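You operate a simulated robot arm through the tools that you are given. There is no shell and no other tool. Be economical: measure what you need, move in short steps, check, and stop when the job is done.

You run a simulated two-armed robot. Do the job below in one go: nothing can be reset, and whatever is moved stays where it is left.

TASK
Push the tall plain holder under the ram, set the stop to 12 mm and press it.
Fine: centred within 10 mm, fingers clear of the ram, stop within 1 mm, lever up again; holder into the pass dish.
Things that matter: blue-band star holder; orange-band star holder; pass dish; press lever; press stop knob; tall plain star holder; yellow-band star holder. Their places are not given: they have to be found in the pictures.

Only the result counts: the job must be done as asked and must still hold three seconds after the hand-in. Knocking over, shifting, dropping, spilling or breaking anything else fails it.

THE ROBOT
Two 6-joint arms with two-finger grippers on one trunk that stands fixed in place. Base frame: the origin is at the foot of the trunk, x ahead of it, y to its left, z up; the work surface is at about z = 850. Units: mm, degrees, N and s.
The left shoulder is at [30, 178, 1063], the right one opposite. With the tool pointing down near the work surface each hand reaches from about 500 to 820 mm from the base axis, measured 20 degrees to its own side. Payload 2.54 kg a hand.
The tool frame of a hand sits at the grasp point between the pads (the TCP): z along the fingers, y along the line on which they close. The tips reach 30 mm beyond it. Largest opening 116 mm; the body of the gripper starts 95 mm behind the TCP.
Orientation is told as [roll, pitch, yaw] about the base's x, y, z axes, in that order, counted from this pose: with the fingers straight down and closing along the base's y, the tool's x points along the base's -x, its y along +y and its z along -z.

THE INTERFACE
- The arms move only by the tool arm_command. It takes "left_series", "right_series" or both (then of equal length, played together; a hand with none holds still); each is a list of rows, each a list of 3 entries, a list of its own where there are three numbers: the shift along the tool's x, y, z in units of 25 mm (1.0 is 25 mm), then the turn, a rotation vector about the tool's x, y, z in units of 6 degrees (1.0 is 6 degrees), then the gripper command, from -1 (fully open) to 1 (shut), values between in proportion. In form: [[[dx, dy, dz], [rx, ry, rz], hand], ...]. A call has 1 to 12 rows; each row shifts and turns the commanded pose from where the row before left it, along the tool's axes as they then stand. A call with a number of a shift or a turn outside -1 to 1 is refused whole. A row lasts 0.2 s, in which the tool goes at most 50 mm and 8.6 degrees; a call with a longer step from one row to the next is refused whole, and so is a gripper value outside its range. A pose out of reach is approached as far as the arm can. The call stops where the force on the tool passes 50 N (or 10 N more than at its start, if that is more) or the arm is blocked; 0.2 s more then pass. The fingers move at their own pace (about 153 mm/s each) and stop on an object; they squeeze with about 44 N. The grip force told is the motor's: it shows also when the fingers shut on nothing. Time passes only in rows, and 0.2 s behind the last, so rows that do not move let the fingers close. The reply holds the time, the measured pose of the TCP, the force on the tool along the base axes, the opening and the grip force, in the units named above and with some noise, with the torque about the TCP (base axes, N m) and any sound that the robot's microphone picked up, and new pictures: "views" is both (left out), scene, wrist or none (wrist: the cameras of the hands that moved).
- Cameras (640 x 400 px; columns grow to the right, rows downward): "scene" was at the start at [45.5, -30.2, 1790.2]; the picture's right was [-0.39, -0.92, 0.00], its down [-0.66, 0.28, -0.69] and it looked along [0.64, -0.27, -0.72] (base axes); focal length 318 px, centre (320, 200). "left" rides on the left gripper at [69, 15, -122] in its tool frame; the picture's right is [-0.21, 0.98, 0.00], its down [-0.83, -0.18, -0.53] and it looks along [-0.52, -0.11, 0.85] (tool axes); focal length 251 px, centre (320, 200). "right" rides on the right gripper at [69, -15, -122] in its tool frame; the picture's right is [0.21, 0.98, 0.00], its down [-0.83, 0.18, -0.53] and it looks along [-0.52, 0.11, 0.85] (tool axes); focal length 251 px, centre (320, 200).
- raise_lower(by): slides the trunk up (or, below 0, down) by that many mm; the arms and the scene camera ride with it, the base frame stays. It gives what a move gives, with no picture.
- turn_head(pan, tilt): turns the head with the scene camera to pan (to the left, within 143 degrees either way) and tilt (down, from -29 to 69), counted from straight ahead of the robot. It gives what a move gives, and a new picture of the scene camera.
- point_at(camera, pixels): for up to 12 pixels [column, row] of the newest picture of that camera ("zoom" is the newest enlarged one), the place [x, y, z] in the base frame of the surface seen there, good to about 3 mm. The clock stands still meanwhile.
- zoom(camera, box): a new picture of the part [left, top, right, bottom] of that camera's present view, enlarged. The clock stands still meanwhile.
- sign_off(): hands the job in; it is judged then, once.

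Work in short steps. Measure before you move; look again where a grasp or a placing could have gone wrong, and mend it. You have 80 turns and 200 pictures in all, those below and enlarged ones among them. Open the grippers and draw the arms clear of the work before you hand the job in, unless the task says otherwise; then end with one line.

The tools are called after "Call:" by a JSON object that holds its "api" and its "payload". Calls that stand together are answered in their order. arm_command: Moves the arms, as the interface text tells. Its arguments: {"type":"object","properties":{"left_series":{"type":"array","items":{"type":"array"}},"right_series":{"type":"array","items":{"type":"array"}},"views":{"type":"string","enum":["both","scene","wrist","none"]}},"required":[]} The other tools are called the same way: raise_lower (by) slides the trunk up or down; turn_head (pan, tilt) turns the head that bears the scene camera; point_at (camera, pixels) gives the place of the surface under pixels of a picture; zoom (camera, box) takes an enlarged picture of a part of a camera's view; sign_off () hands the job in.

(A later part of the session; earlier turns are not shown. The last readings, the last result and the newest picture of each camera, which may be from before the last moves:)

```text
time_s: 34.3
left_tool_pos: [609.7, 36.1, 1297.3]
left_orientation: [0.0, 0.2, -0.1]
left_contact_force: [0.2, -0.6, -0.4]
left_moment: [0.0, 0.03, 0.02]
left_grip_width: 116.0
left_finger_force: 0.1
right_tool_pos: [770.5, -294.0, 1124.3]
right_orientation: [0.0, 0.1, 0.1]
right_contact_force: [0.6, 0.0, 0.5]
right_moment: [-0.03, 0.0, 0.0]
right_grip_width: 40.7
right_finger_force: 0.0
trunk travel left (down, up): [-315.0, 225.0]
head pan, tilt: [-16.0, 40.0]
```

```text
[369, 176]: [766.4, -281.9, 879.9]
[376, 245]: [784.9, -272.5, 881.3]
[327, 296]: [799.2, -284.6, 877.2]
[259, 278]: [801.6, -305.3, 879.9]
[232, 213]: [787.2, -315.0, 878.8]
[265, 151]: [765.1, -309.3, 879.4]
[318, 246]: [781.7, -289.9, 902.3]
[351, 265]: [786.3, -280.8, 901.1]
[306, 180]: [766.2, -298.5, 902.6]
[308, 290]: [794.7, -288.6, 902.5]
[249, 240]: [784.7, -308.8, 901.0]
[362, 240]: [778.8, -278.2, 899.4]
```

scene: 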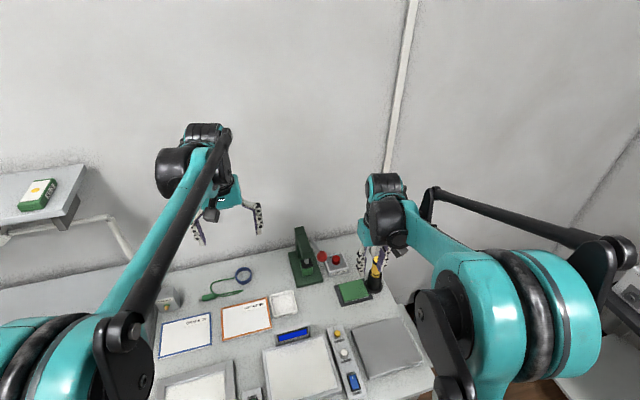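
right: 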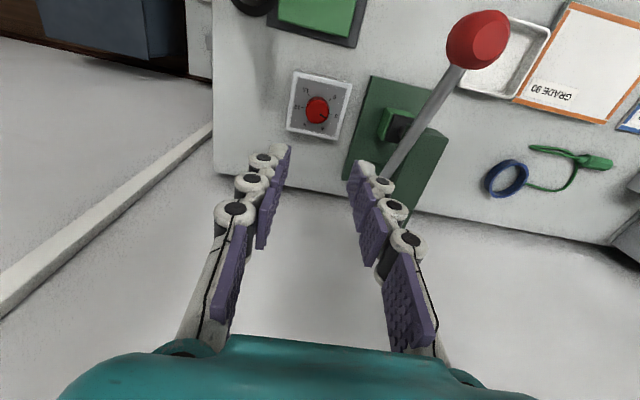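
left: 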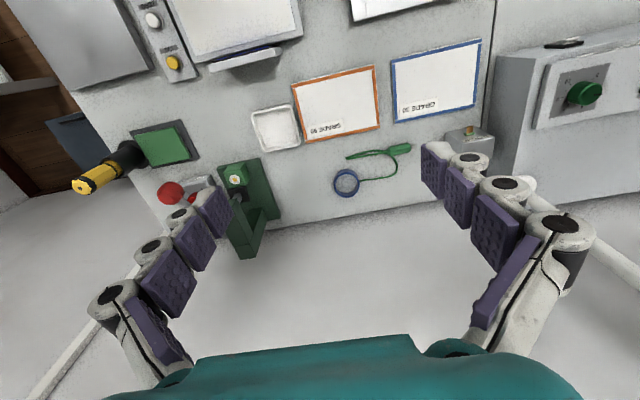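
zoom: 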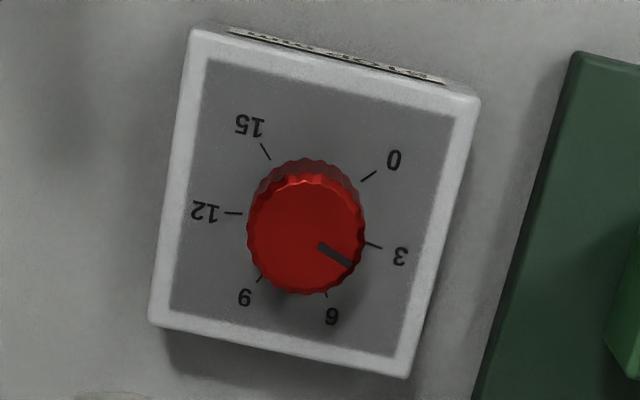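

Tick geometry gives 18°/mm, dial centre ≈(781,-294.5), knob ⌀≈30, pointer reads ≈3.6. I need ≈+150° clockwise; in two grasps. Centre, yaw +60°, then descend.

Call:
{"api": "arm_command", "payload": {"right_series": [[[-0.42, -0.02, 0], [0, 0, 0], 0.1], [[0, 0, 0], [0, 0, -1], 0.1], [[0, 0, 0], [0, 0, -1], 0.1], [[0, 0, 0], [0, 0, -1], 0.1], [[0, 0, 0], [0, 0, -1], 0.1], [[0, 0, 0], [0, 0, -1], 0.1], [[0, 0, 0], [0, 0, -1], 0.1], [[0, 0, 0], [0, 0, -1], 0.1], [[0, 0, 0], [0, 0, -1], 0.1], [[0, 0, 0], [0, 0, -1], 0.1], [[0, 0, 0], [0, 0, -1], 0.1]], "views": "both"}}

```text
time_s: 36.7
left_tool_pos: [608.5, 34.2, 1297.8]
left_orientation: [0.1, 0.0, 0.0]
left_contact_force: [0.7, 0.0, 0.0]
left_moment: [0.0, -0.05, 0.01]
left_grip_width: 115.9
left_finger_force: 0.0
right_tool_pos: [780.2, -295.7, 1125.8]
right_orientation: [0.0, 0.0, 60.2]
right_contact_force: [0.5, -0.5, 0.2]
right_moment: [0.01, 0.02, 0.01]
right_grip_width: 52.3
right_finger_force: 0.1
trunk travel left (down, up): [-315.0, 225.0]
head pan, tilt: [-16.0, 40.0]
```

scene: 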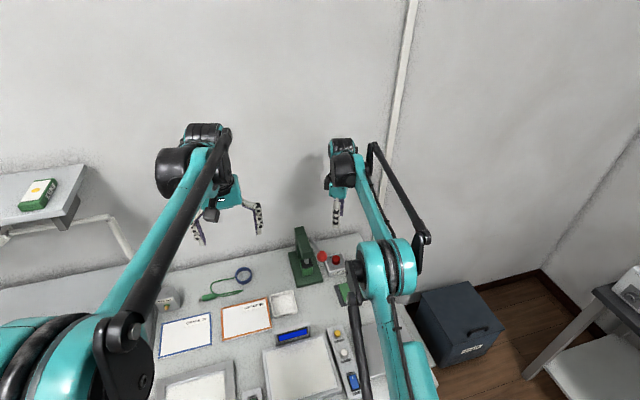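
right: 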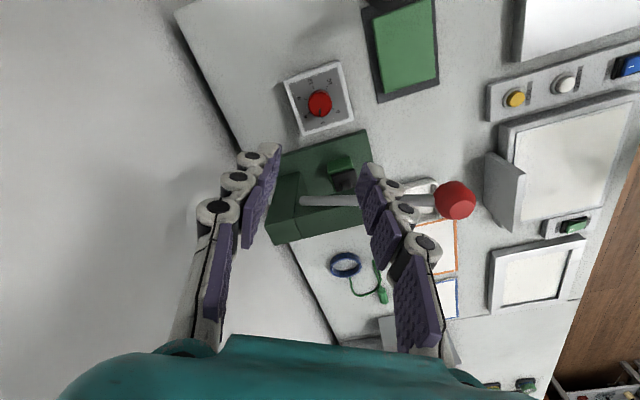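

Descend partway (to z≈1000) and check forearm clearance to the lever ball.

Call:
{"api": "arm_command", "payload": {"right_series": [[[0, 0, 0.84], [0, 0, 0], 0.1], [[0, 0, 0.84], [0, 0, 0], 0.1], [[0, 0, 0.84], [0, 0, 0], 0.1], [[0, 0, 0.84], [0, 0, 0], 0.1], [[0, 0, 0.84], [0, 0, 0], 0.1], [[0, 0, 0.84], [0, 0, 0], 0.1]], "views": "both"}}

Call:
{"api": "zoom", "payload": {"camera": "scene", "box": [270, 150, 430, 310]}}

```text
time_s: 38.1
left_tool_pos: [609.6, 34.3, 1297.3]
left_orientation: [-0.1, 0.0, 0.0]
left_contact_force: [0.1, 1.2, -0.6]
left_moment: [-0.01, 0.01, 0.0]
left_grip_width: 116.0
left_finger_force: 0.1
right_tool_pos: [780.4, -294.4, 997.8]
right_orientation: [0.0, 0.0, 60.0]
right_contact_force: [0.2, 0.0, -0.3]
right_moment: [-0.03, 0.0, 0.0]
right_grip_width: 52.2
right_finger_force: 0.0
trunk travel left (down, up): [-315.0, 225.0]
head pan, tilt: [-16.0, 40.0]
```

scene: 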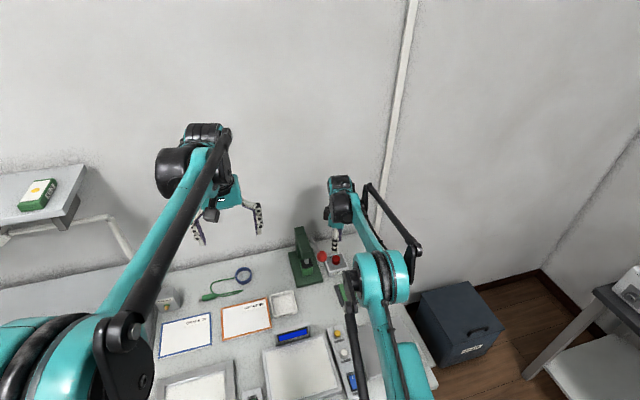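
right: 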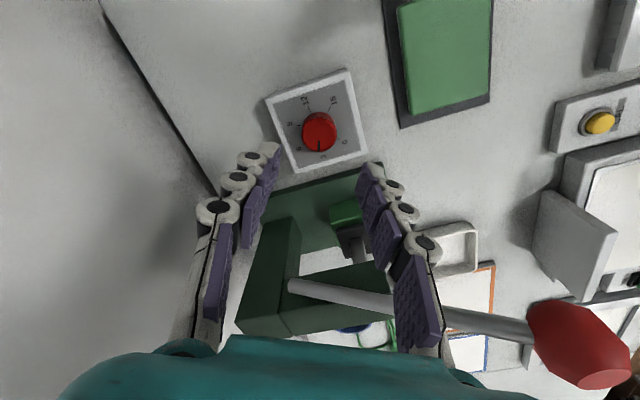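

```text
2.50 times, centred on (350, 230) of scene
```

zoom: 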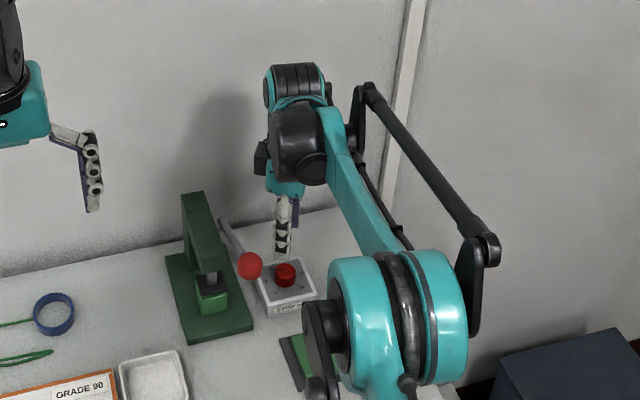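

Forearm is well right of the ball. Check the position of the dark box left of the wrist, to be sure of clearance to the lever rod.

Call:
{"api": "point_at", "payload": {"camera": "zoom", "pixels": [[261, 160], [256, 170], [266, 145], [290, 190], [285, 215], [280, 250], [300, 185], [335, 190], [345, 180]]}}

Call:
{"api": "point_at", "payload": {"camera": "right", "pixels": [[319, 130], [305, 135], [335, 130], [319, 148]]}}

```text
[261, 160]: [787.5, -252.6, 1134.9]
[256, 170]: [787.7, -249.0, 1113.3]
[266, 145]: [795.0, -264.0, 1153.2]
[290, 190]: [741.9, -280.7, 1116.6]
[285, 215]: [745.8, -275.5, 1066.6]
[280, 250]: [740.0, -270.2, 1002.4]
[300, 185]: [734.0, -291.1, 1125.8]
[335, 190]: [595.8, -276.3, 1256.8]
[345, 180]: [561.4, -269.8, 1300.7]
```

```text
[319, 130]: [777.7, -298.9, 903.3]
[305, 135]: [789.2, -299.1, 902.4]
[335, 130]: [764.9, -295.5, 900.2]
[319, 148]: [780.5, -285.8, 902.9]
```

Clearances fine (box y≥-249, rod y -207). Descend to TCP z≈915 (tips ≈885, plate 879) around the knob.

Call:
{"api": "arm_command", "payload": {"right_series": [[[0, 0, 0.83], [0, 0, 0], 0.1], [[0, 0, 0.83], [0, 0, 0], 0.1], [[0, 0, 0.83], [0, 0, 0], 0.1], [[0, 0, 0.83], [0, 0, 0], 0.1]], "views": "wrist"}}

Call:
{"api": "zoom", "payload": {"camera": "right", "box": [220, 100, 420, 260]}}

```text
time_s: 39.1
left_tool_pos: [608.1, 35.2, 1296.4]
left_orientation: [-0.1, 0.1, 0.1]
left_contact_force: [0.0, -0.4, 0.5]
left_moment: [-0.02, 0.0, 0.01]
left_grip_width: 116.1
left_finger_force: 0.1
right_tool_pos: [768.1, -294.5, 921.7]
right_orientation: [-0.1, 0.0, 60.0]
right_contact_force: [-0.3, 0.1, 0.0]
right_moment: [0.0, -0.05, 0.0]
right_grip_width: 52.5
right_finger_force: 0.4
right hand out of reach, approached as far as the arm can: row 3, 4
trunk travel left (down, up): [-315.0, 225.0]
head pan, tilt: [-16.0, 40.0]
```

right: 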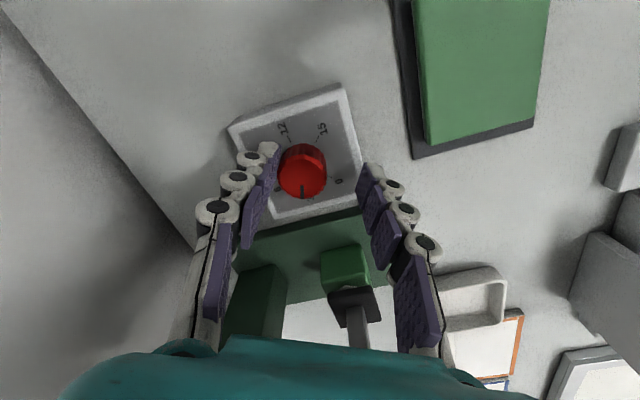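

```text
2.50 times, centred on (320, 180) of right
```

zoom: 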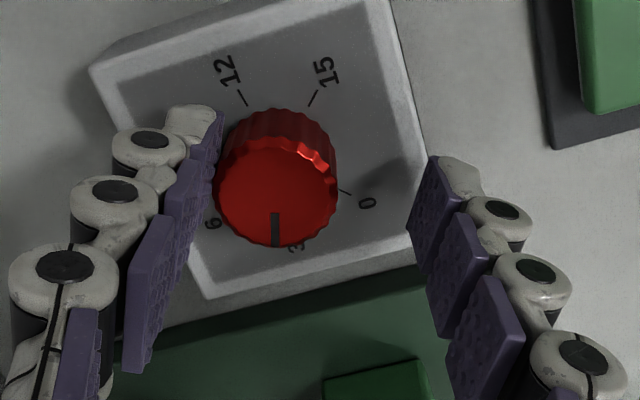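

Reach runs out at this height; going back up 75 mm and over to x=781, then I lower the trunk instead (same arm shape, so reachable).

Call:
{"api": "arm_command", "payload": {"right_series": [[[0, 0, -0.75], [0, 0, 0], 0.1], [[0, 0, -0.75], [0, 0, 0], 0.1], [[0, 0, -0.75], [0, 0, 0], 0.1], [[0, 0, -0.75], [0, 0, 0], 0.1], [[-0.13, -0.22, 0], [0, 0, 0], 0.1], [[-0.13, -0.22, 0], [0, 0, 0], 0.1]], "views": "none"}}

Call:
{"api": "raise_lower", "payload": {"by": -60}}

```text
time_s: 40.5
left_tool_pos: [609.0, 35.0, 1298.8]
left_orientation: [0.0, 0.1, -0.1]
left_contact_force: [-0.8, 0.3, 0.1]
left_moment: [0.0, -0.02, -0.03]
left_grip_width: 116.0
left_finger_force: 0.0
right_tool_pos: [780.5, -291.7, 997.6]
right_orientation: [-0.1, -0.1, 60.0]
right_contact_force: [-0.3, 0.0, -0.9]
right_moment: [0.01, -0.04, 0.03]
right_grip_width: 52.3
right_finger_force: 0.0
trunk travel left (down, up): [-315.0, 225.0]
head pan, tilt: [-16.0, 40.0]
```

```text
time_s: 41.5
left_tool_pos: [607.9, 36.6, 1237.6]
left_orientation: [0.0, 0.0, 0.0]
left_contact_force: [0.2, 0.6, 0.7]
left_moment: [-0.01, -0.01, 0.01]
left_grip_width: 116.1
left_finger_force: 0.2
right_tool_pos: [781.4, -294.2, 937.4]
right_orientation: [-0.1, 0.0, 60.0]
right_contact_force: [0.3, -0.1, -0.1]
right_moment: [0.04, -0.03, 0.0]
right_grip_width: 52.2
right_finger_force: 0.0
trunk travel left (down, up): [-255.0, 285.0]
head pan, tilt: [-16.0, 40.0]
```

Good: (781,-294,937). Lower another 22 mm by trunk and look.

Call:
{"api": "raise_lower", "payload": {"by": -22}}

Call:
{"api": "zoom", "payload": {"camera": "right", "box": [220, 100, 420, 260]}}

Call:
{"api": "zoom", "payload": {"camera": "scene", "box": [280, 180, 400, 270]}}

```text
time_s: 42.2
left_tool_pos: [609.5, 35.2, 1217.2]
left_orientation: [0.0, 0.1, 0.0]
left_contact_force: [-0.6, -0.3, 0.7]
left_moment: [0.03, -0.06, -0.01]
left_grip_width: 116.0
left_finger_force: 0.1
right_tool_pos: [781.4, -292.6, 914.1]
right_orientation: [0.0, 0.1, 60.1]
right_contact_force: [-0.1, 0.1, -0.3]
right_moment: [0.02, 0.02, -0.02]
right_grip_width: 51.9
right_finger_force: 0.1
trunk travel left (down, up): [-233.0, 307.0]
head pan, tilt: [-16.0, 40.0]
```

```text
2.50 times, centred on (320, 180) of right
```

zoom: 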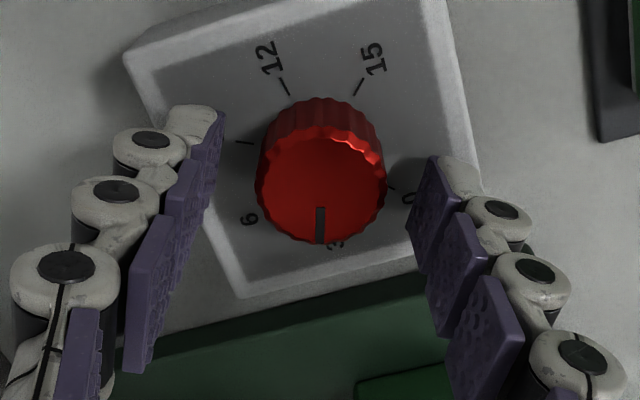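

```text
4.44 times, centred on (340, 225) of scene
```

zoom: 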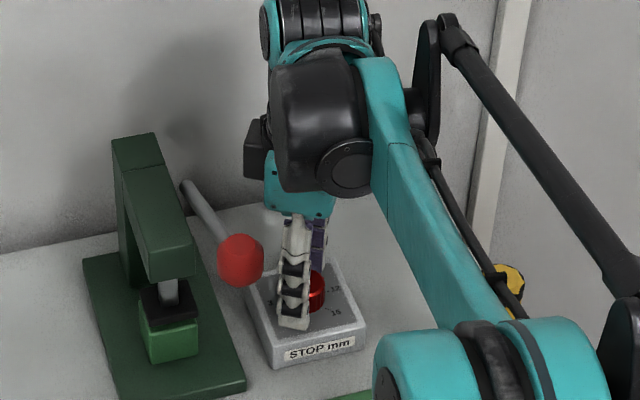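

Knob sits centred between the pads. Close and hold.

Call:
{"api": "arm_command", "payload": {"right_series": [[[0, 0, 0], [0, 0, 0], 1], [[0, 0, 0], [0, 0, 0], 1], [[0, 0, 0], [0, 0, 0], 1]], "views": "none"}}

Call:
{"api": "arm_command", "payload": {"right_series": [[[0, 0, 0], [0, 0, 1], 1], [[0, 0, 0], [0, 0, 1], 1], [[0, 0, 0], [0, 0, 1], 1], [[0, 0, 0], [0, 0, 1], 1], [[0, 0, 0], [0, 0, 1], 1], [[0, 0, 0], [0, 0, 1], 1], [[0, 0, 0], [0, 0, 1], 1], [[0, 0, 0], [0, 0, 1], 1], [[0, 0, 0], [0, 0, 1], 1], [[0, 0, 0], [0, 0, 1], 1], [[0, 0, 0], [0, 0, 1], 1], [[0, 0, 0], [0, 0, 1], 1]], "views": "wrist"}}

Call:
{"api": "zoom", "payload": {"camera": "right", "box": [220, 100, 420, 260]}}

```text
time_s: 43.0
left_tool_pos: [608.4, 34.9, 1216.9]
left_orientation: [0.1, 0.1, -0.1]
left_contact_force: [-0.3, -0.4, 0.5]
left_moment: [-0.01, 0.0, -0.01]
left_grip_width: 116.1
left_finger_force: 0.0
right_tool_pos: [781.5, -293.8, 914.3]
right_orientation: [0.0, 0.0, 60.0]
right_contact_force: [3.1, -1.7, 6.7]
right_moment: [-0.05, -0.02, 0.02]
right_grip_width: 30.6
right_finger_force: 45.0
trunk travel left (down, up): [-233.0, 307.0]
head pan, tilt: [-16.0, 40.0]
```

```text
time_s: 45.6
left_tool_pos: [609.2, 33.0, 1216.9]
left_orientation: [0.1, 0.0, 0.0]
left_contact_force: [0.5, 0.3, -0.5]
left_moment: [0.02, 0.0, -0.02]
left_grip_width: 116.0
left_finger_force: 0.1
right_tool_pos: [782.0, -295.4, 913.9]
right_orientation: [0.0, -0.1, -12.3]
right_contact_force: [19.5, -21.0, 18.2]
right_moment: [-0.71, -0.6, 0.05]
right_grip_width: 30.6
right_finger_force: 45.2
trunk travel left (down, up): [-233.0, 307.0]
head pan, tilt: [-16.0, 40.0]
```

right: 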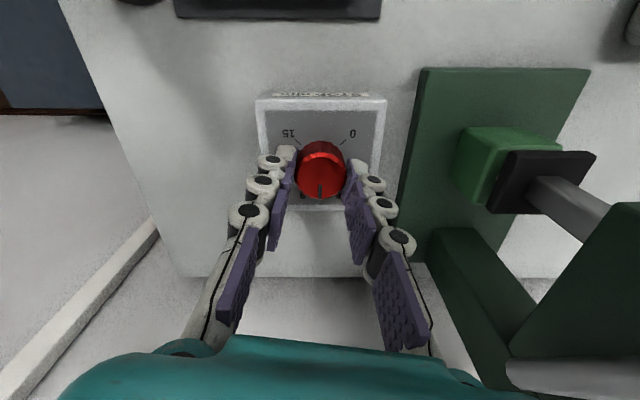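

```text
2.50 times, centred on (320, 180) of right
```

zoom: 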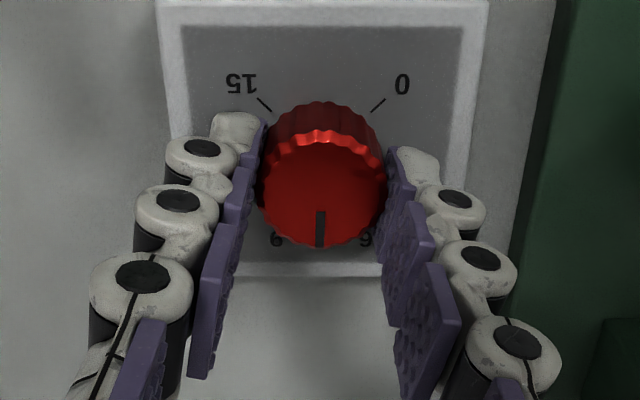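

The knob turned with the hand and now points midway between 6 and 9 (≈7.5). 81° more is needed: open, rotate back 81°, regrasp.

Call:
{"api": "arm_command", "payload": {"right_series": [[[0, 0, 0], [0, 0, 0], 0.1], [[0, 0, 0], [0, 0, 0], 0.1], [[0, 0, 0], [0, 0, -1], 0.1], [[0, 0, 0], [0, 0, -1], 0.1], [[0, 0, 0], [0, 0, -1], 0.1], [[0, 0, 0], [0, 0, -1], 0.1], [[0, 0, 0], [0, 0, -1], 0.1], [[0, 0, 0], [0, 0, -1], 0.1], [[0, 0, 0], [0, 0, -1], 0.1], [[0, 0, 0], [0, 0, -1], 0.1], [[0, 0, 0], [0, 0, -1], 0.1], [[0, 0, 0], [0, 0, -1], 0.1]], "views": "none"}}

Call:
{"api": "arm_command", "payload": {"right_series": [[[0, 0, 0], [0, 0, -1], 0.1], [[0, 0, 0], [0, 0, -1], 0.1], [[0, 0, 0], [0, 0, -1], 0.1], [[0, 0, 0], [0, 0, -0.5], 0.1], [[0, 0, 0], [0, 0, 0], 0.1]], "views": "wrist"}}

Call:
{"api": "zoom", "payload": {"camera": "right", "box": [220, 100, 420, 260]}}

```text
time_s: 48.2
left_tool_pos: [608.4, 35.9, 1217.0]
left_orientation: [0.0, 0.0, 0.0]
left_contact_force: [0.2, 0.4, 0.1]
left_moment: [-0.02, -0.02, 0.0]
left_grip_width: 115.8
left_finger_force: 0.1
right_tool_pos: [781.8, -293.0, 915.2]
right_orientation: [-0.1, 0.0, 48.0]
right_contact_force: [0.5, 0.4, 0.0]
right_moment: [0.0, -0.01, 0.0]
right_grip_width: 52.3
right_finger_force: 0.0
trunk travel left (down, up): [-233.0, 307.0]
head pan, tilt: [-16.0, 40.0]
```

```text
time_s: 49.4
left_tool_pos: [608.5, 33.8, 1215.7]
left_orientation: [0.0, 0.0, 0.0]
left_contact_force: [0.1, 0.6, 0.3]
left_moment: [0.04, 0.03, 0.0]
left_grip_width: 115.8
left_finger_force: 0.1
right_tool_pos: [780.0, -291.9, 913.0]
right_orientation: [0.1, 0.1, 69.2]
right_contact_force: [0.6, 0.5, -0.6]
right_moment: [0.04, 0.02, -0.01]
right_grip_width: 52.3
right_finger_force: 0.0
trunk travel left (down, up): [-233.0, 307.0]
head pan, tilt: [-16.0, 40.0]
```

right: 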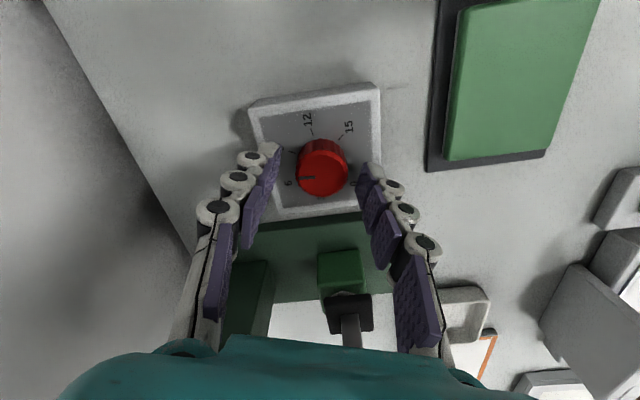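

```text
2.50 times, centred on (320, 180) of right
```

zoom: 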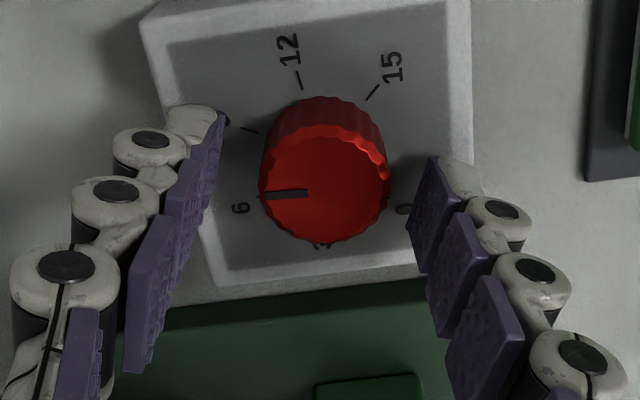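

Pointer stayed. Grip and turn 81° clockwise.

Call:
{"api": "arm_command", "payload": {"right_series": [[[0, 0, 0], [0, 0, 0], 1], [[0, 0, 0], [0, 0, 0], 1], [[0, 0, 0], [0, 0, 0], 1], [[0, 0, 0], [0, 0, 0.75], 1], [[0, 0, 0], [0, 0, 0.75], 1]], "views": "none"}}

Call:
{"api": "arm_command", "payload": {"right_series": [[[0, 0, 0], [0, 0, 1], 1], [[0, 0, 0], [0, 0, 1], 1], [[0, 0, 0], [0, 0, 1], 1], [[0, 0, 0], [0, 0, 1], 1], [[0, 0, 0], [0, 0, 1], 1], [[0, 0, 0], [0, 0, 1], 1], [[0, 0, 0], [0, 0, 1], 1], [[0, 0, 0], [0, 0, 1], 1], [[0, 0, 0], [0, 0, 1], 1], [[0, 0, 0], [0, 0, 1], 1], [[0, 0, 0], [0, 0, 1], 1], [[0, 0, 0], [0, 0, 1], 1]], "views": "wrist"}}

Call:
{"api": "zoom", "payload": {"camera": "right", "box": [220, 100, 420, 260]}}

```text
time_s: 50.6
left_tool_pos: [607.0, 35.8, 1216.1]
left_orientation: [0.0, 0.0, 0.0]
left_contact_force: [0.5, -0.3, 0.7]
left_moment: [0.01, 0.01, -0.02]
left_grip_width: 115.9
left_finger_force: 0.0
right_tool_pos: [781.5, -293.1, 913.7]
right_orientation: [0.1, 0.0, 59.9]
right_contact_force: [-1.1, 0.0, 0.8]
right_moment: [-0.1, 0.18, 0.03]
right_grip_width: 31.1
right_finger_force: 45.2
trunk travel left (down, up): [-233.0, 307.0]
head pan, tilt: [-16.0, 40.0]
```

```text
time_s: 53.2
left_tool_pos: [608.6, 33.0, 1215.1]
left_orientation: [0.1, 0.0, 0.1]
left_contact_force: [-0.1, 0.0, -0.4]
left_moment: [0.01, -0.01, -0.01]
left_grip_width: 116.1
left_finger_force: 0.1
right_tool_pos: [783.1, -295.2, 913.0]
right_orientation: [0.0, -0.1, -12.3]
right_contact_force: [17.4, -19.0, 20.3]
right_moment: [-0.67, -0.49, 0.04]
right_grip_width: 31.0
right_finger_force: 44.7
trunk travel left (down, up): [-233.0, 307.0]
head pan, tilt: [-16.0, 40.0]
```

right: 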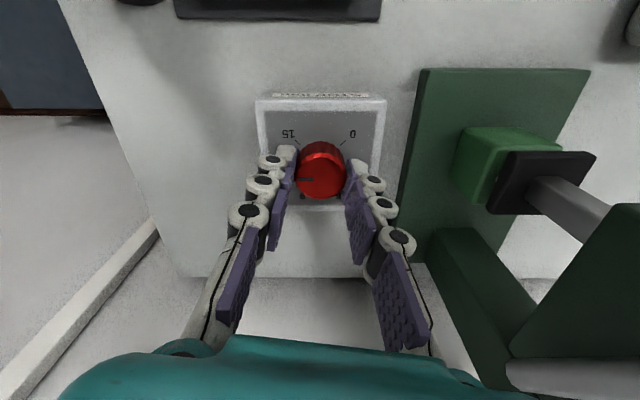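

```text
2.50 times, centred on (320, 180) of right
```

zoom: 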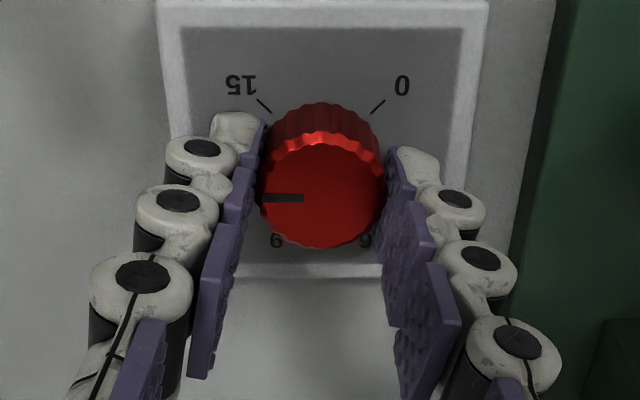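

Pointer now lies near 12–12.5. Release and rise a bit to read it against the ticks.

Call:
{"api": "arm_command", "payload": {"right_series": [[[0, 0, 0], [0, 0, 0], -0.2], [[0, 0, 0], [0, 0, 0], -0.2], [[0, 0, -0.8], [0, 0, 0], -0.2], [[0, 0, -0.8], [0, 0, 0], -0.2], [[0, 0, -0.8], [0, 0, 0], -0.2], [[0, 0, -0.8], [0, 0, 0], -0.2]], "views": "wrist"}}

Call:
{"api": "zoom", "payload": {"camera": "right", "box": [260, 70, 380, 170]}}

```text
time_s: 54.6
left_tool_pos: [609.5, 36.0, 1215.3]
left_orientation: [0.0, 0.1, 0.0]
left_contact_force: [-0.3, -0.7, 0.0]
left_moment: [0.03, 0.02, -0.02]
left_grip_width: 115.9
left_finger_force: 0.1
right_tool_pos: [781.5, -292.0, 994.8]
right_orientation: [0.0, 0.0, -12.0]
right_contact_force: [-0.7, -0.5, -0.6]
right_moment: [-0.02, 0.02, 0.01]
right_grip_width: 69.4
right_finger_force: 0.1
trunk travel left (down, up): [-233.0, 307.0]
head pan, tilt: [-16.0, 40.0]
```

right: 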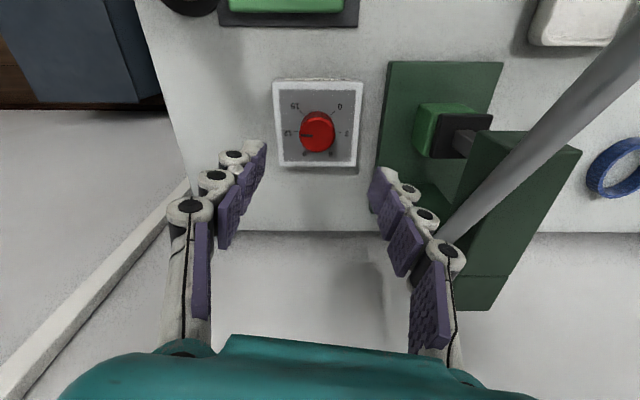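

```text
4.00 times, centred on (320, 120) of right
```

zoom: 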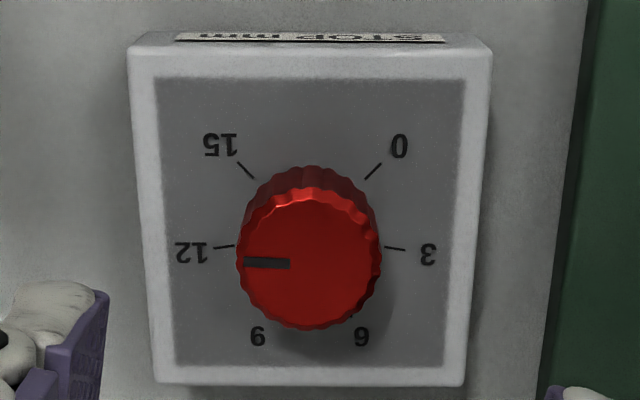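

Pointer reads ≈12.6 (about 11° past the 12 tick). Descend, regrasp and turn back 11°.

Call:
{"api": "arm_command", "payload": {"right_series": [[[0, -0.04, 0.81], [0, 0, 0], 0], [[0, -0.04, 0.81], [0, 0, 0], 0.1], [[0, 0, 0.81], [0, 0, 0], 0.1], [[0, 0, 0.81], [0, 0, 0], 0.1], [[0, 0, 0], [0, 0, 0], 1], [[0, 0, 0], [0, 0, 0], 1], [[0, 0, 0], [0, 0, 0], 1], [[0, 0, 0], [0, 0, -0.6], 1], [[0, 0, 0], [0, 0, -0.6], 1], [[0, 0, 0], [0, 0, -0.6], 1]], "views": "none"}}

Call:
{"api": "arm_command", "payload": {"right_series": [[[0, 0, 0], [0, 0, 0], -0.2], [[0, 0, 0], [0, 0, 0], -0.2], [[0, 0, -0.8], [0, 0, 0], -0.2], [[0, 0, -0.8], [0, 0, 0], -0.2], [[0, 0, -0.8], [0, 0, 0], -0.2], [[0, 0, -0.8], [0, 0, 0], -0.2], [[0, 0, 0], [0, 0, 0.9], -0.2], [[0, 0, 0], [0, 0, 0.9], -0.2]], "views": "wrist"}}

Call:
{"api": "zoom", "payload": {"camera": "right", "box": [260, 70, 380, 170]}}

```text
time_s: 56.8
left_tool_pos: [610.6, 34.5, 1215.7]
left_orientation: [0.0, -0.1, 0.1]
left_contact_force: [0.4, 0.1, 0.1]
left_moment: [0.0, 0.02, 0.01]
left_grip_width: 116.1
left_finger_force: 0.1
right_tool_pos: [780.8, -295.4, 912.4]
right_orientation: [0.0, 0.1, -1.0]
right_contact_force: [-3.4, 0.6, -12.1]
right_moment: [-0.07, -1.07, 0.0]
right_grip_width: 30.8
right_finger_force: 45.4
trunk travel left (down, up): [-233.0, 307.0]
head pan, tilt: [-16.0, 40.0]
```

```text
time_s: 58.6
left_tool_pos: [607.5, 34.8, 1216.5]
left_orientation: [0.0, 0.0, 0.0]
left_contact_force: [0.0, 0.5, -0.2]
left_moment: [0.0, 0.0, -0.03]
left_grip_width: 116.0
left_finger_force: 0.0
right_tool_pos: [781.2, -294.0, 994.7]
right_orientation: [0.0, 0.0, -12.0]
right_contact_force: [-0.6, 0.1, -0.5]
right_moment: [-0.02, -0.06, 0.02]
right_grip_width: 69.5
right_finger_force: 0.0
trunk travel left (down, up): [-233.0, 307.0]
head pan, tilt: [-16.0, 40.0]
```

right: 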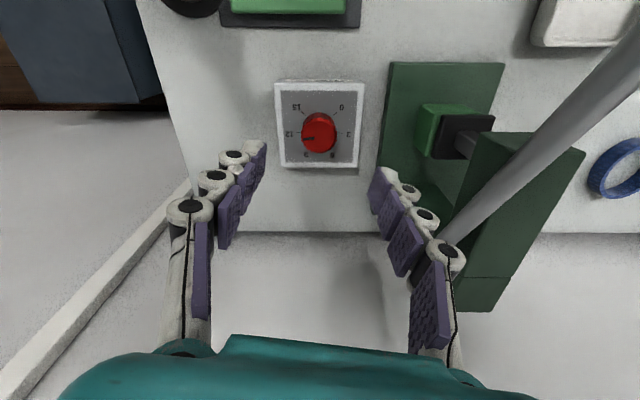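

```text
4.00 times, centred on (320, 120) of right
```

zoom: 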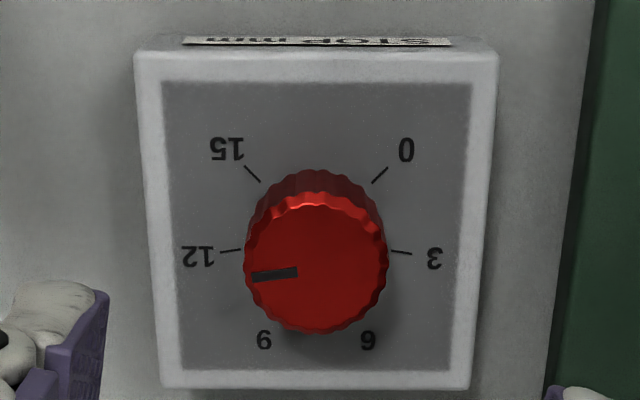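

Pointer is now parallel to the 12 tick — reading 12.0. Next the lever: rise to z≈1170, square the yaw, and measure the ball and rod.

Call:
{"api": "arm_command", "payload": {"right_series": [[[0, 0, -0.95], [0, 0, 0], -0.2], [[0, 0, -0.95], [0, 0, 0], -0.2], [[0, 0, -0.95], [0, 0, 0], -0.2], [[0, 0, -0.95], [0, 0, 0], -0.2], [[0, 0, -0.95], [0, 0, 0], -0.2], [[0, 0, -0.95], [0, 0, -1], -0.2], [[0, 0, -0.95], [0, 0, -1], -0.2], [[0.9, 0, -0.1], [0, 0, 0], -0.2], [[0.9, 0, -0.1], [0, 0, 0], -0.2], [[0.9, 0, 0], [0, 0, 0], -0.2], [[0.9, 0, 0], [0, 0, 0], -0.2]], "views": "wrist"}}

Call:
{"api": "zoom", "payload": {"camera": "scene", "box": [270, 170, 370, 270]}}

```text
time_s: 61.0
left_tool_pos: [606.9, 33.7, 1215.7]
left_orientation: [0.0, 0.0, 0.0]
left_contact_force: [-0.1, -0.6, -0.3]
left_moment: [0.02, -0.03, 0.03]
left_grip_width: 116.1
left_finger_force: 0.0
right_tool_pos: [669.7, -292.1, 1159.7]
right_orientation: [0.0, 0.0, 0.0]
right_contact_force: [0.1, 0.7, -0.1]
right_moment: [-0.03, -0.04, 0.01]
right_grip_width: 69.6
right_finger_force: 0.1
right hand out of reach, approached as far as the arm can: row 5, 6, 7
trunk travel left (down, up): [-233.0, 307.0]
head pan, tilt: [-16.0, 40.0]
```

right: 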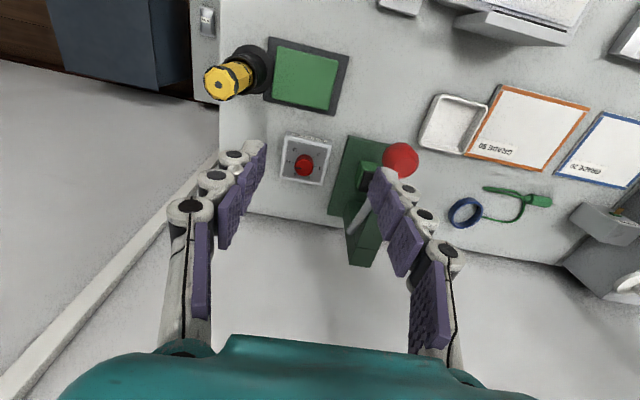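

```text
4.00 times, centred on (320, 220) of scene
```

zoom: 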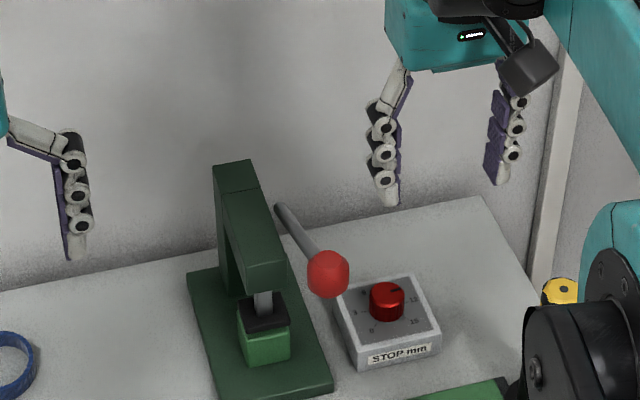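

Call:
{"api": "point_at", "payload": {"camera": "zoom", "pixels": [[328, 272], [310, 272], [347, 272], [328, 252], [328, 294], [280, 207], [295, 228], [312, 248], [280, 215], [240, 168], [270, 240], [275, 278]]}}

Call:
{"api": "point_at", "payload": {"camera": "right", "pixels": [[400, 160], [402, 146], [415, 160], [388, 165], [360, 215], [365, 205]]}}

```text
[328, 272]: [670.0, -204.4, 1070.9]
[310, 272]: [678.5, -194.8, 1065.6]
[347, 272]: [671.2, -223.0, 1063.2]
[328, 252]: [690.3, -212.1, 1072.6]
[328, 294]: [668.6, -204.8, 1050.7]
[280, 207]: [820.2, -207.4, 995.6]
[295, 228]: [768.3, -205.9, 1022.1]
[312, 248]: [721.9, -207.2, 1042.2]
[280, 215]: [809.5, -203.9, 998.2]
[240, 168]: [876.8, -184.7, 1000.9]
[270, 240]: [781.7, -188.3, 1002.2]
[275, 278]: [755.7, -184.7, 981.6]
```

```text
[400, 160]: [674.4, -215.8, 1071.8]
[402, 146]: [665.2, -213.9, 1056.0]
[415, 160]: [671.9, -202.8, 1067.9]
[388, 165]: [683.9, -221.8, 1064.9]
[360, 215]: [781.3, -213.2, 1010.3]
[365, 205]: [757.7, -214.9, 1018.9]
```

Ball centre ≈(680,-208,1060). Move over it and down with open fingers straddling in y.

Call:
{"api": "arm_command", "payload": {"right_series": [[[-0.1, 0.84, 0], [0, 0, 0], -0.2], [[-0.1, 0.84, 0], [0, 0, 0], -0.2], [[-0.1, 0.84, 0], [0, 0, 0], -0.2], [[-0.1, 0.84, 0], [0, 0, 0], -0.2], [[0, 0, 0.9], [0, 0, 0], -0.2], [[0, 0, 0.9], [0, 0, 0], -0.2], [[0, 0, 0.9], [0, 0, 0], -0.2], [[0, 0, 0.9], [0, 0, 0], -0.2]], "views": "wrist"}}

Call:
{"api": "zoom", "payload": {"camera": "scene", "box": [270, 170, 370, 270]}}

```text
time_s: 62.8
left_tool_pos: [608.3, 35.4, 1215.1]
left_orientation: [0.0, 0.1, -0.1]
left_contact_force: [-0.2, 0.3, 0.4]
left_moment: [-0.01, 0.02, 0.03]
left_grip_width: 115.9
left_finger_force: 0.0
right_tool_pos: [682.4, -206.2, 1068.8]
right_orientation: [0.0, -0.1, 0.1]
right_contact_force: [-0.6, -0.1, 0.4]
right_moment: [0.02, 0.0, 0.03]
right_grip_width: 69.4
right_finger_force: 0.0
trunk travel left (down, up): [-233.0, 307.0]
head pan, tilt: [-16.0, 40.0]
```

right: 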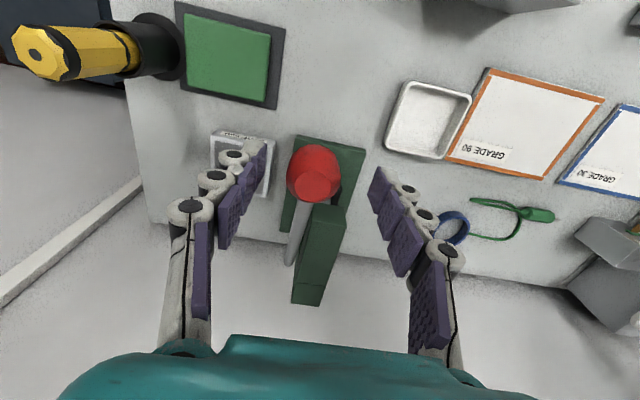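

```text
4.00 times, centred on (320, 220) of scene
```

zoom: 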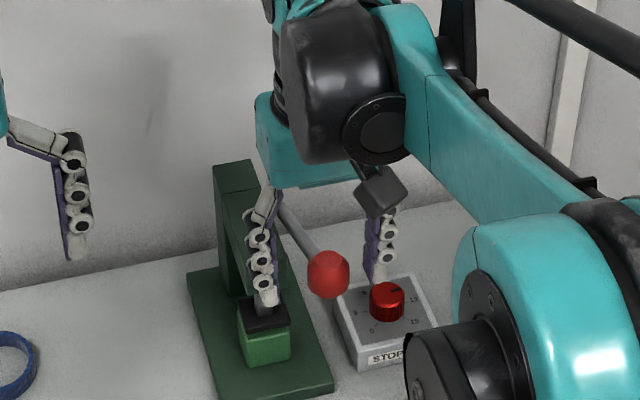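

Ball is between the pads, ~8 mm toward the robot from the TCP. Shift 8 mm, then close.

Call:
{"api": "arm_command", "payload": {"right_series": [[[0.3, -0.06, 0.2], [0, 0, 0], -0.2], [[0, 0, 0], [0, 0, 0], 1], [[0, 0, 0], [0, 0, 0], 1], [[0, 0, 0], [0, 0, 0], 1]], "views": "wrist"}}

Call:
{"api": "zoom", "payload": {"camera": "scene", "box": [270, 170, 370, 270]}}

```text
time_s: 63.8
left_tool_pos: [608.3, 33.6, 1215.7]
left_orientation: [0.1, 0.0, 0.0]
left_contact_force: [0.4, 0.6, -0.7]
left_moment: [0.01, 0.02, -0.03]
left_grip_width: 116.3
left_finger_force: 0.1
right_tool_pos: [673.5, -209.4, 1063.5]
right_orientation: [0.0, 0.0, 0.0]
right_contact_force: [-1.2, -10.9, 1.0]
right_moment: [-0.29, -0.12, -0.15]
right_grip_width: 30.5
right_finger_force: 45.3
trunk travel left (down, up): [-233.0, 307.0]
head pan, tilt: [-16.0, 40.0]
```

right: 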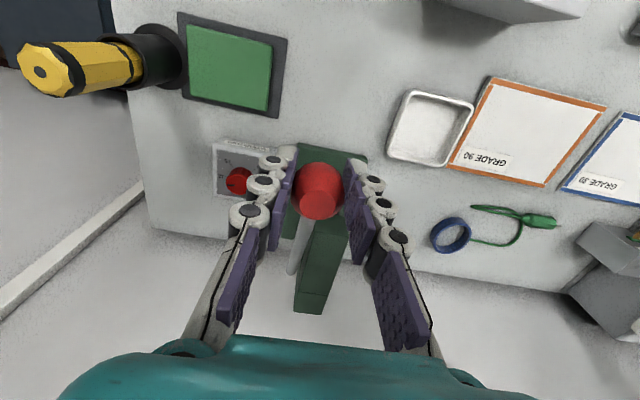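

```text
4.00 times, centred on (320, 220) of scene
```

zoom: 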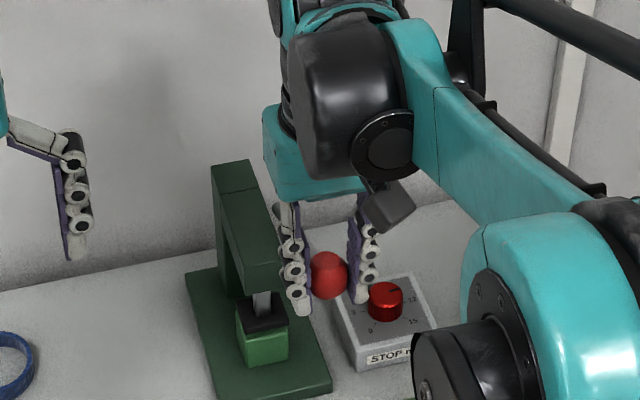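

Ball is gripped. Pull down along the arc (pivot ≈(825,993), r≈164) for the first 15° and check force and ram.

Call:
{"api": "arm_command", "payload": {"right_series": [[[0.2, 0, 0.52], [0, 0, 0], 1], [[0.18, 0, 0.56], [0, 0, 0], 1], [[0.12, 0, 0.54], [0, 0, 0], 1]], "views": "none"}}

Call:
{"api": "zoom", "payload": {"camera": "scene", "box": [270, 190, 350, 270]}}

```text
time_s: 64.6
left_tool_pos: [608.7, 33.1, 1216.2]
left_orientation: [0.1, 0.0, -0.1]
left_contact_force: [-0.1, 0.3, -0.1]
left_moment: [0.0, -0.01, -0.02]
left_grip_width: 115.9
left_finger_force: 0.0
right_tool_pos: [660.3, -209.8, 1023.1]
right_orientation: [0.0, 0.1, 0.0]
right_contact_force: [5.2, -15.3, 7.3]
right_moment: [-0.16, -1.25, -0.11]
right_grip_width: 30.5
right_finger_force: 45.3
trunk travel left (down, up): [-233.0, 307.0]
head pan, tilt: [-16.0, 40.0]
```

```text
5.00 times, centred on (310, 230) of scene
```

zoom: 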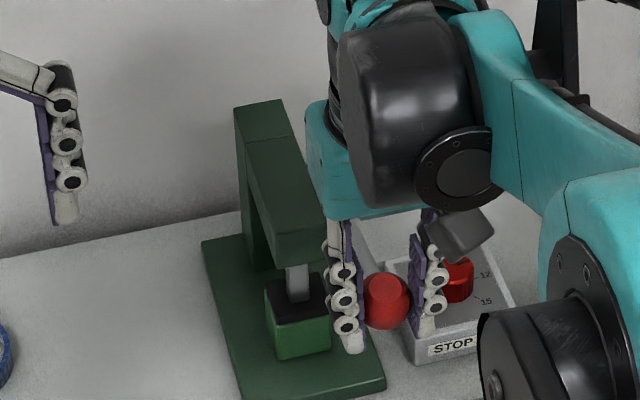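

The ram descends with low force. Continue down another 15°.

Call:
{"api": "arm_command", "payload": {"right_series": [[[0.08, 0, 0.56], [0, 0, 0], 1], [[0.02, 0, 0.56], [0, 0, 0], 1], [[-0.02, 0, 0.56], [0, 0, 0], 1]], "views": "none"}}

Call:
{"api": "zoom", "payload": {"camera": "scene", "box": [270, 190, 350, 270]}}

```text
time_s: 65.4
left_tool_pos: [605.9, 34.5, 1216.4]
left_orientation: [0.0, -0.1, 0.0]
left_contact_force: [-0.1, 0.1, 0.5]
left_moment: [0.0, 0.0, 0.0]
left_grip_width: 116.0
left_finger_force: 0.1
right_tool_pos: [658.9, -211.4, 983.0]
right_orientation: [-0.1, 0.0, 0.0]
right_contact_force: [-0.3, -14.1, 30.6]
right_moment: [0.05, -0.07, -0.15]
right_grip_width: 29.3
right_finger_force: 44.9
trunk travel left (down, up): [-233.0, 307.0]
head pan, tilt: [-16.0, 40.0]
```

```text
5.00 times, centred on (310, 230) of scene
```

zoom: 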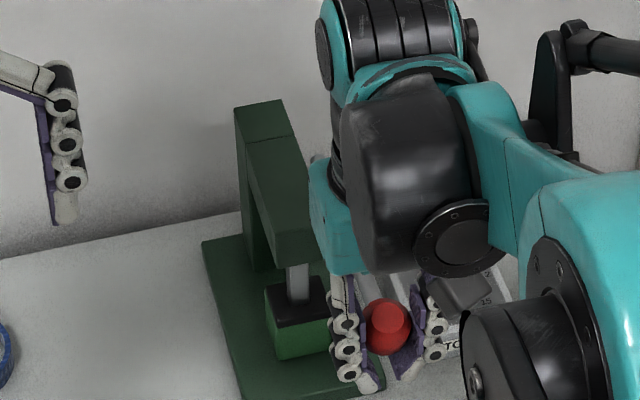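

Force rose to 30 N. Check ball position and ram height.

Call:
{"api": "point_at", "payload": {"camera": "zoom", "pixels": [[388, 315], [388, 345], [297, 280], [285, 310], [300, 345], [270, 290], [310, 305], [300, 320]]}}

Call:
{"api": "arm_command", "payload": {"right_series": [[[0, 0, 0], [0, 0, 0], 1]], "views": "wrist"}}

```text
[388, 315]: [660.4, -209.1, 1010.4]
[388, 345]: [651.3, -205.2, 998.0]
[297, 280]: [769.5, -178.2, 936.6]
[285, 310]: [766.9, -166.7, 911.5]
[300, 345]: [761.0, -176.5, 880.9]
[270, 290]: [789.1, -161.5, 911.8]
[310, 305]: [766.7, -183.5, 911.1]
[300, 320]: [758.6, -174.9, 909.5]
```

```text
time_s: 65.8
left_tool_pos: [605.7, 32.8, 1217.1]
left_orientation: [0.1, 0.0, 0.0]
left_contact_force: [0.2, -0.2, -0.4]
left_moment: [0.0, 0.0, -0.04]
left_grip_width: 116.0
left_finger_force: 0.0
right_tool_pos: [658.2, -209.3, 981.4]
right_orientation: [0.0, 0.0, 0.0]
right_contact_force: [-5.3, -14.3, 21.9]
right_moment: [0.07, 0.06, -0.12]
right_grip_width: 29.6
right_finger_force: 44.7
trunk travel left (down, up): [-233.0, 307.0]
head pan, tilt: [-16.0, 40.0]
```

right: 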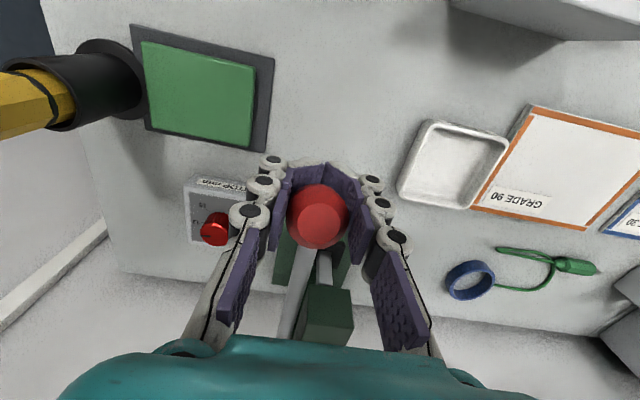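

Foot top has gone from 922 to ≈911 (≈11–12 mm); the hand slipped ~20 mm down the ball at ~30 N, so the lever seems at its stop. To be sure I'll re-seat: rise 20 mm, open and see whether the lever springs.

Call:
{"api": "arm_command", "payload": {"right_series": [[[0, 0, -0.8], [0, 0, 0], 1], [[0, 0, 0], [0, 0, 0], 1]], "views": "none"}}

Call:
{"api": "zoom", "payload": {"camera": "scene", "box": [270, 190, 350, 270]}}

Call:
{"api": "point_at", "payload": {"camera": "zoom", "pixels": [[388, 300], [388, 315], [388, 335], [285, 310], [310, 305], [300, 320], [297, 280]]}}

```text
time_s: 66.4
left_tool_pos: [609.3, 34.1, 1214.3]
left_orientation: [0.0, 0.0, 0.0]
left_contact_force: [-0.8, 0.4, -0.5]
left_moment: [-0.01, 0.02, 0.01]
left_grip_width: 116.0
left_finger_force: 0.1
right_tool_pos: [660.5, -210.0, 1000.0]
right_orientation: [0.1, 0.0, 0.1]
right_contact_force: [0.1, -12.9, -5.9]
right_moment: [0.08, 1.26, -0.07]
right_grip_width: 29.2
right_finger_force: 45.0
trunk travel left (down, up): [-233.0, 307.0]
head pan, tilt: [-16.0, 40.0]
```

```text
5.00 times, centred on (310, 230) of scene
```

zoom: 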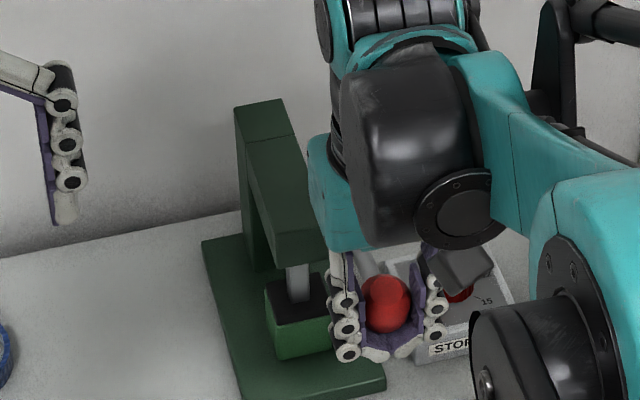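

```text
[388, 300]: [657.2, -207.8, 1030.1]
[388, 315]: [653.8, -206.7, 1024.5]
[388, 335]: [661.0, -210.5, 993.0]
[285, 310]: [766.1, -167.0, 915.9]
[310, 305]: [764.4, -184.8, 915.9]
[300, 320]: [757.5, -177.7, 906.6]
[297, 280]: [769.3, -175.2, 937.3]
```

The lever follows the hand (foot back at 916). Open here and see if it springs up.

Call:
{"api": "arm_command", "payload": {"right_series": [[[0, 0, 0], [0, 0, 0], -0.2], [[0, 0, 0], [0, 0, 0], -0.2], [[0, 0, 0], [0, 0, 0], -0.2]], "views": "wrist"}}

Call:
{"api": "zoom", "payload": {"camera": "scene", "box": [270, 190, 350, 270]}}

```text
time_s: 67.2
left_tool_pos: [609.4, 35.1, 1215.5]
left_orientation: [0.1, 0.0, 0.0]
left_contact_force: [0.3, 0.5, -0.3]
left_moment: [-0.03, 0.03, 0.02]
left_grip_width: 115.8
left_finger_force: 0.1
right_tool_pos: [658.9, -208.2, 1001.4]
right_orientation: [0.0, 0.0, 0.0]
right_contact_force: [-0.5, -0.4, -0.7]
right_moment: [-0.01, 0.0, 0.03]
right_grip_width: 71.2
right_finger_force: 0.8
trunk travel left (down, up): [-233.0, 307.0]
head pan, tilt: [-16.0, 40.0]
```

right: 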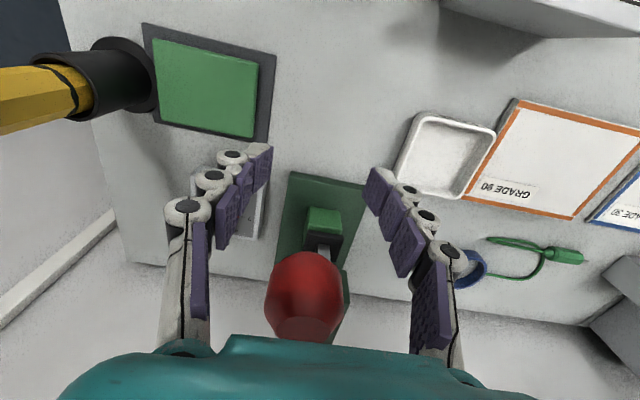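

```text
5.00 times, centred on (310, 230) of scene
```

zoom: 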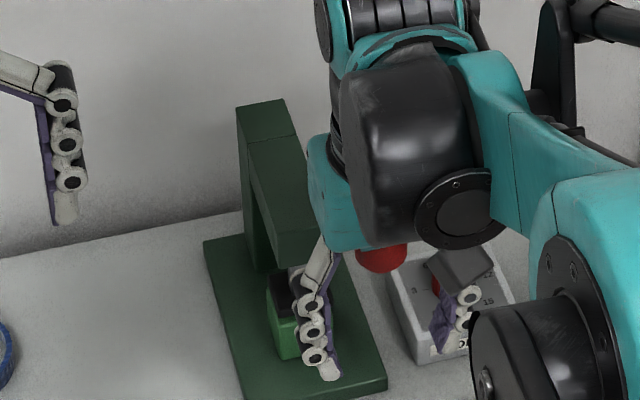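

The lever springs up by itself. For a firm full press I'll use closed fingertips from above: rise, close.

Call:
{"api": "arm_command", "payload": {"right_series": [[[0, 0, -0.9], [0, 0, 0], -0.2], [[0, 0, -0.9], [0, 0, 0], -0.2], [[0, 0, -0.9], [0, 0, 0], -0.2], [[0, 0, -0.9], [0, 0, 0], -0.2], [[0, 0, -0.9], [0, 0, 0], -0.2], [[0, 0, -0.9], [0, 0, 0], -0.2], [[-0.4, 0, 0], [0, 0, 0], 0.7], [[0, 0, 0], [0, 0, 0], 0.7], [[0, 0, 0], [0, 0, 0], 0.7]], "views": "wrist"}}

```text
time_s: 69.2
left_tool_pos: [609.2, 35.2, 1215.4]
left_orientation: [0.0, 0.0, 0.0]
left_contact_force: [-0.2, 0.2, -0.6]
left_moment: [0.03, 0.05, -0.03]
left_grip_width: 115.9
left_finger_force: 0.1
right_tool_pos: [669.6, -210.1, 1134.3]
right_orientation: [0.0, 0.0, 0.1]
right_contact_force: [0.5, -0.1, -0.2]
right_moment: [-0.01, 0.03, -0.02]
right_grip_width: 17.5
right_finger_force: 0.0
trunk travel left (down, up): [-233.0, 307.0]
head pan, tilt: [-16.0, 40.0]
```

right: 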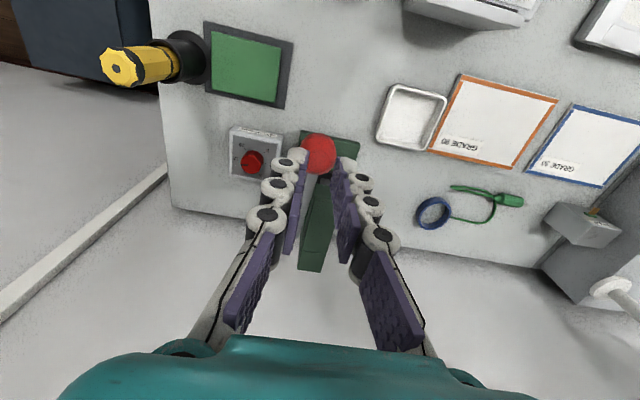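

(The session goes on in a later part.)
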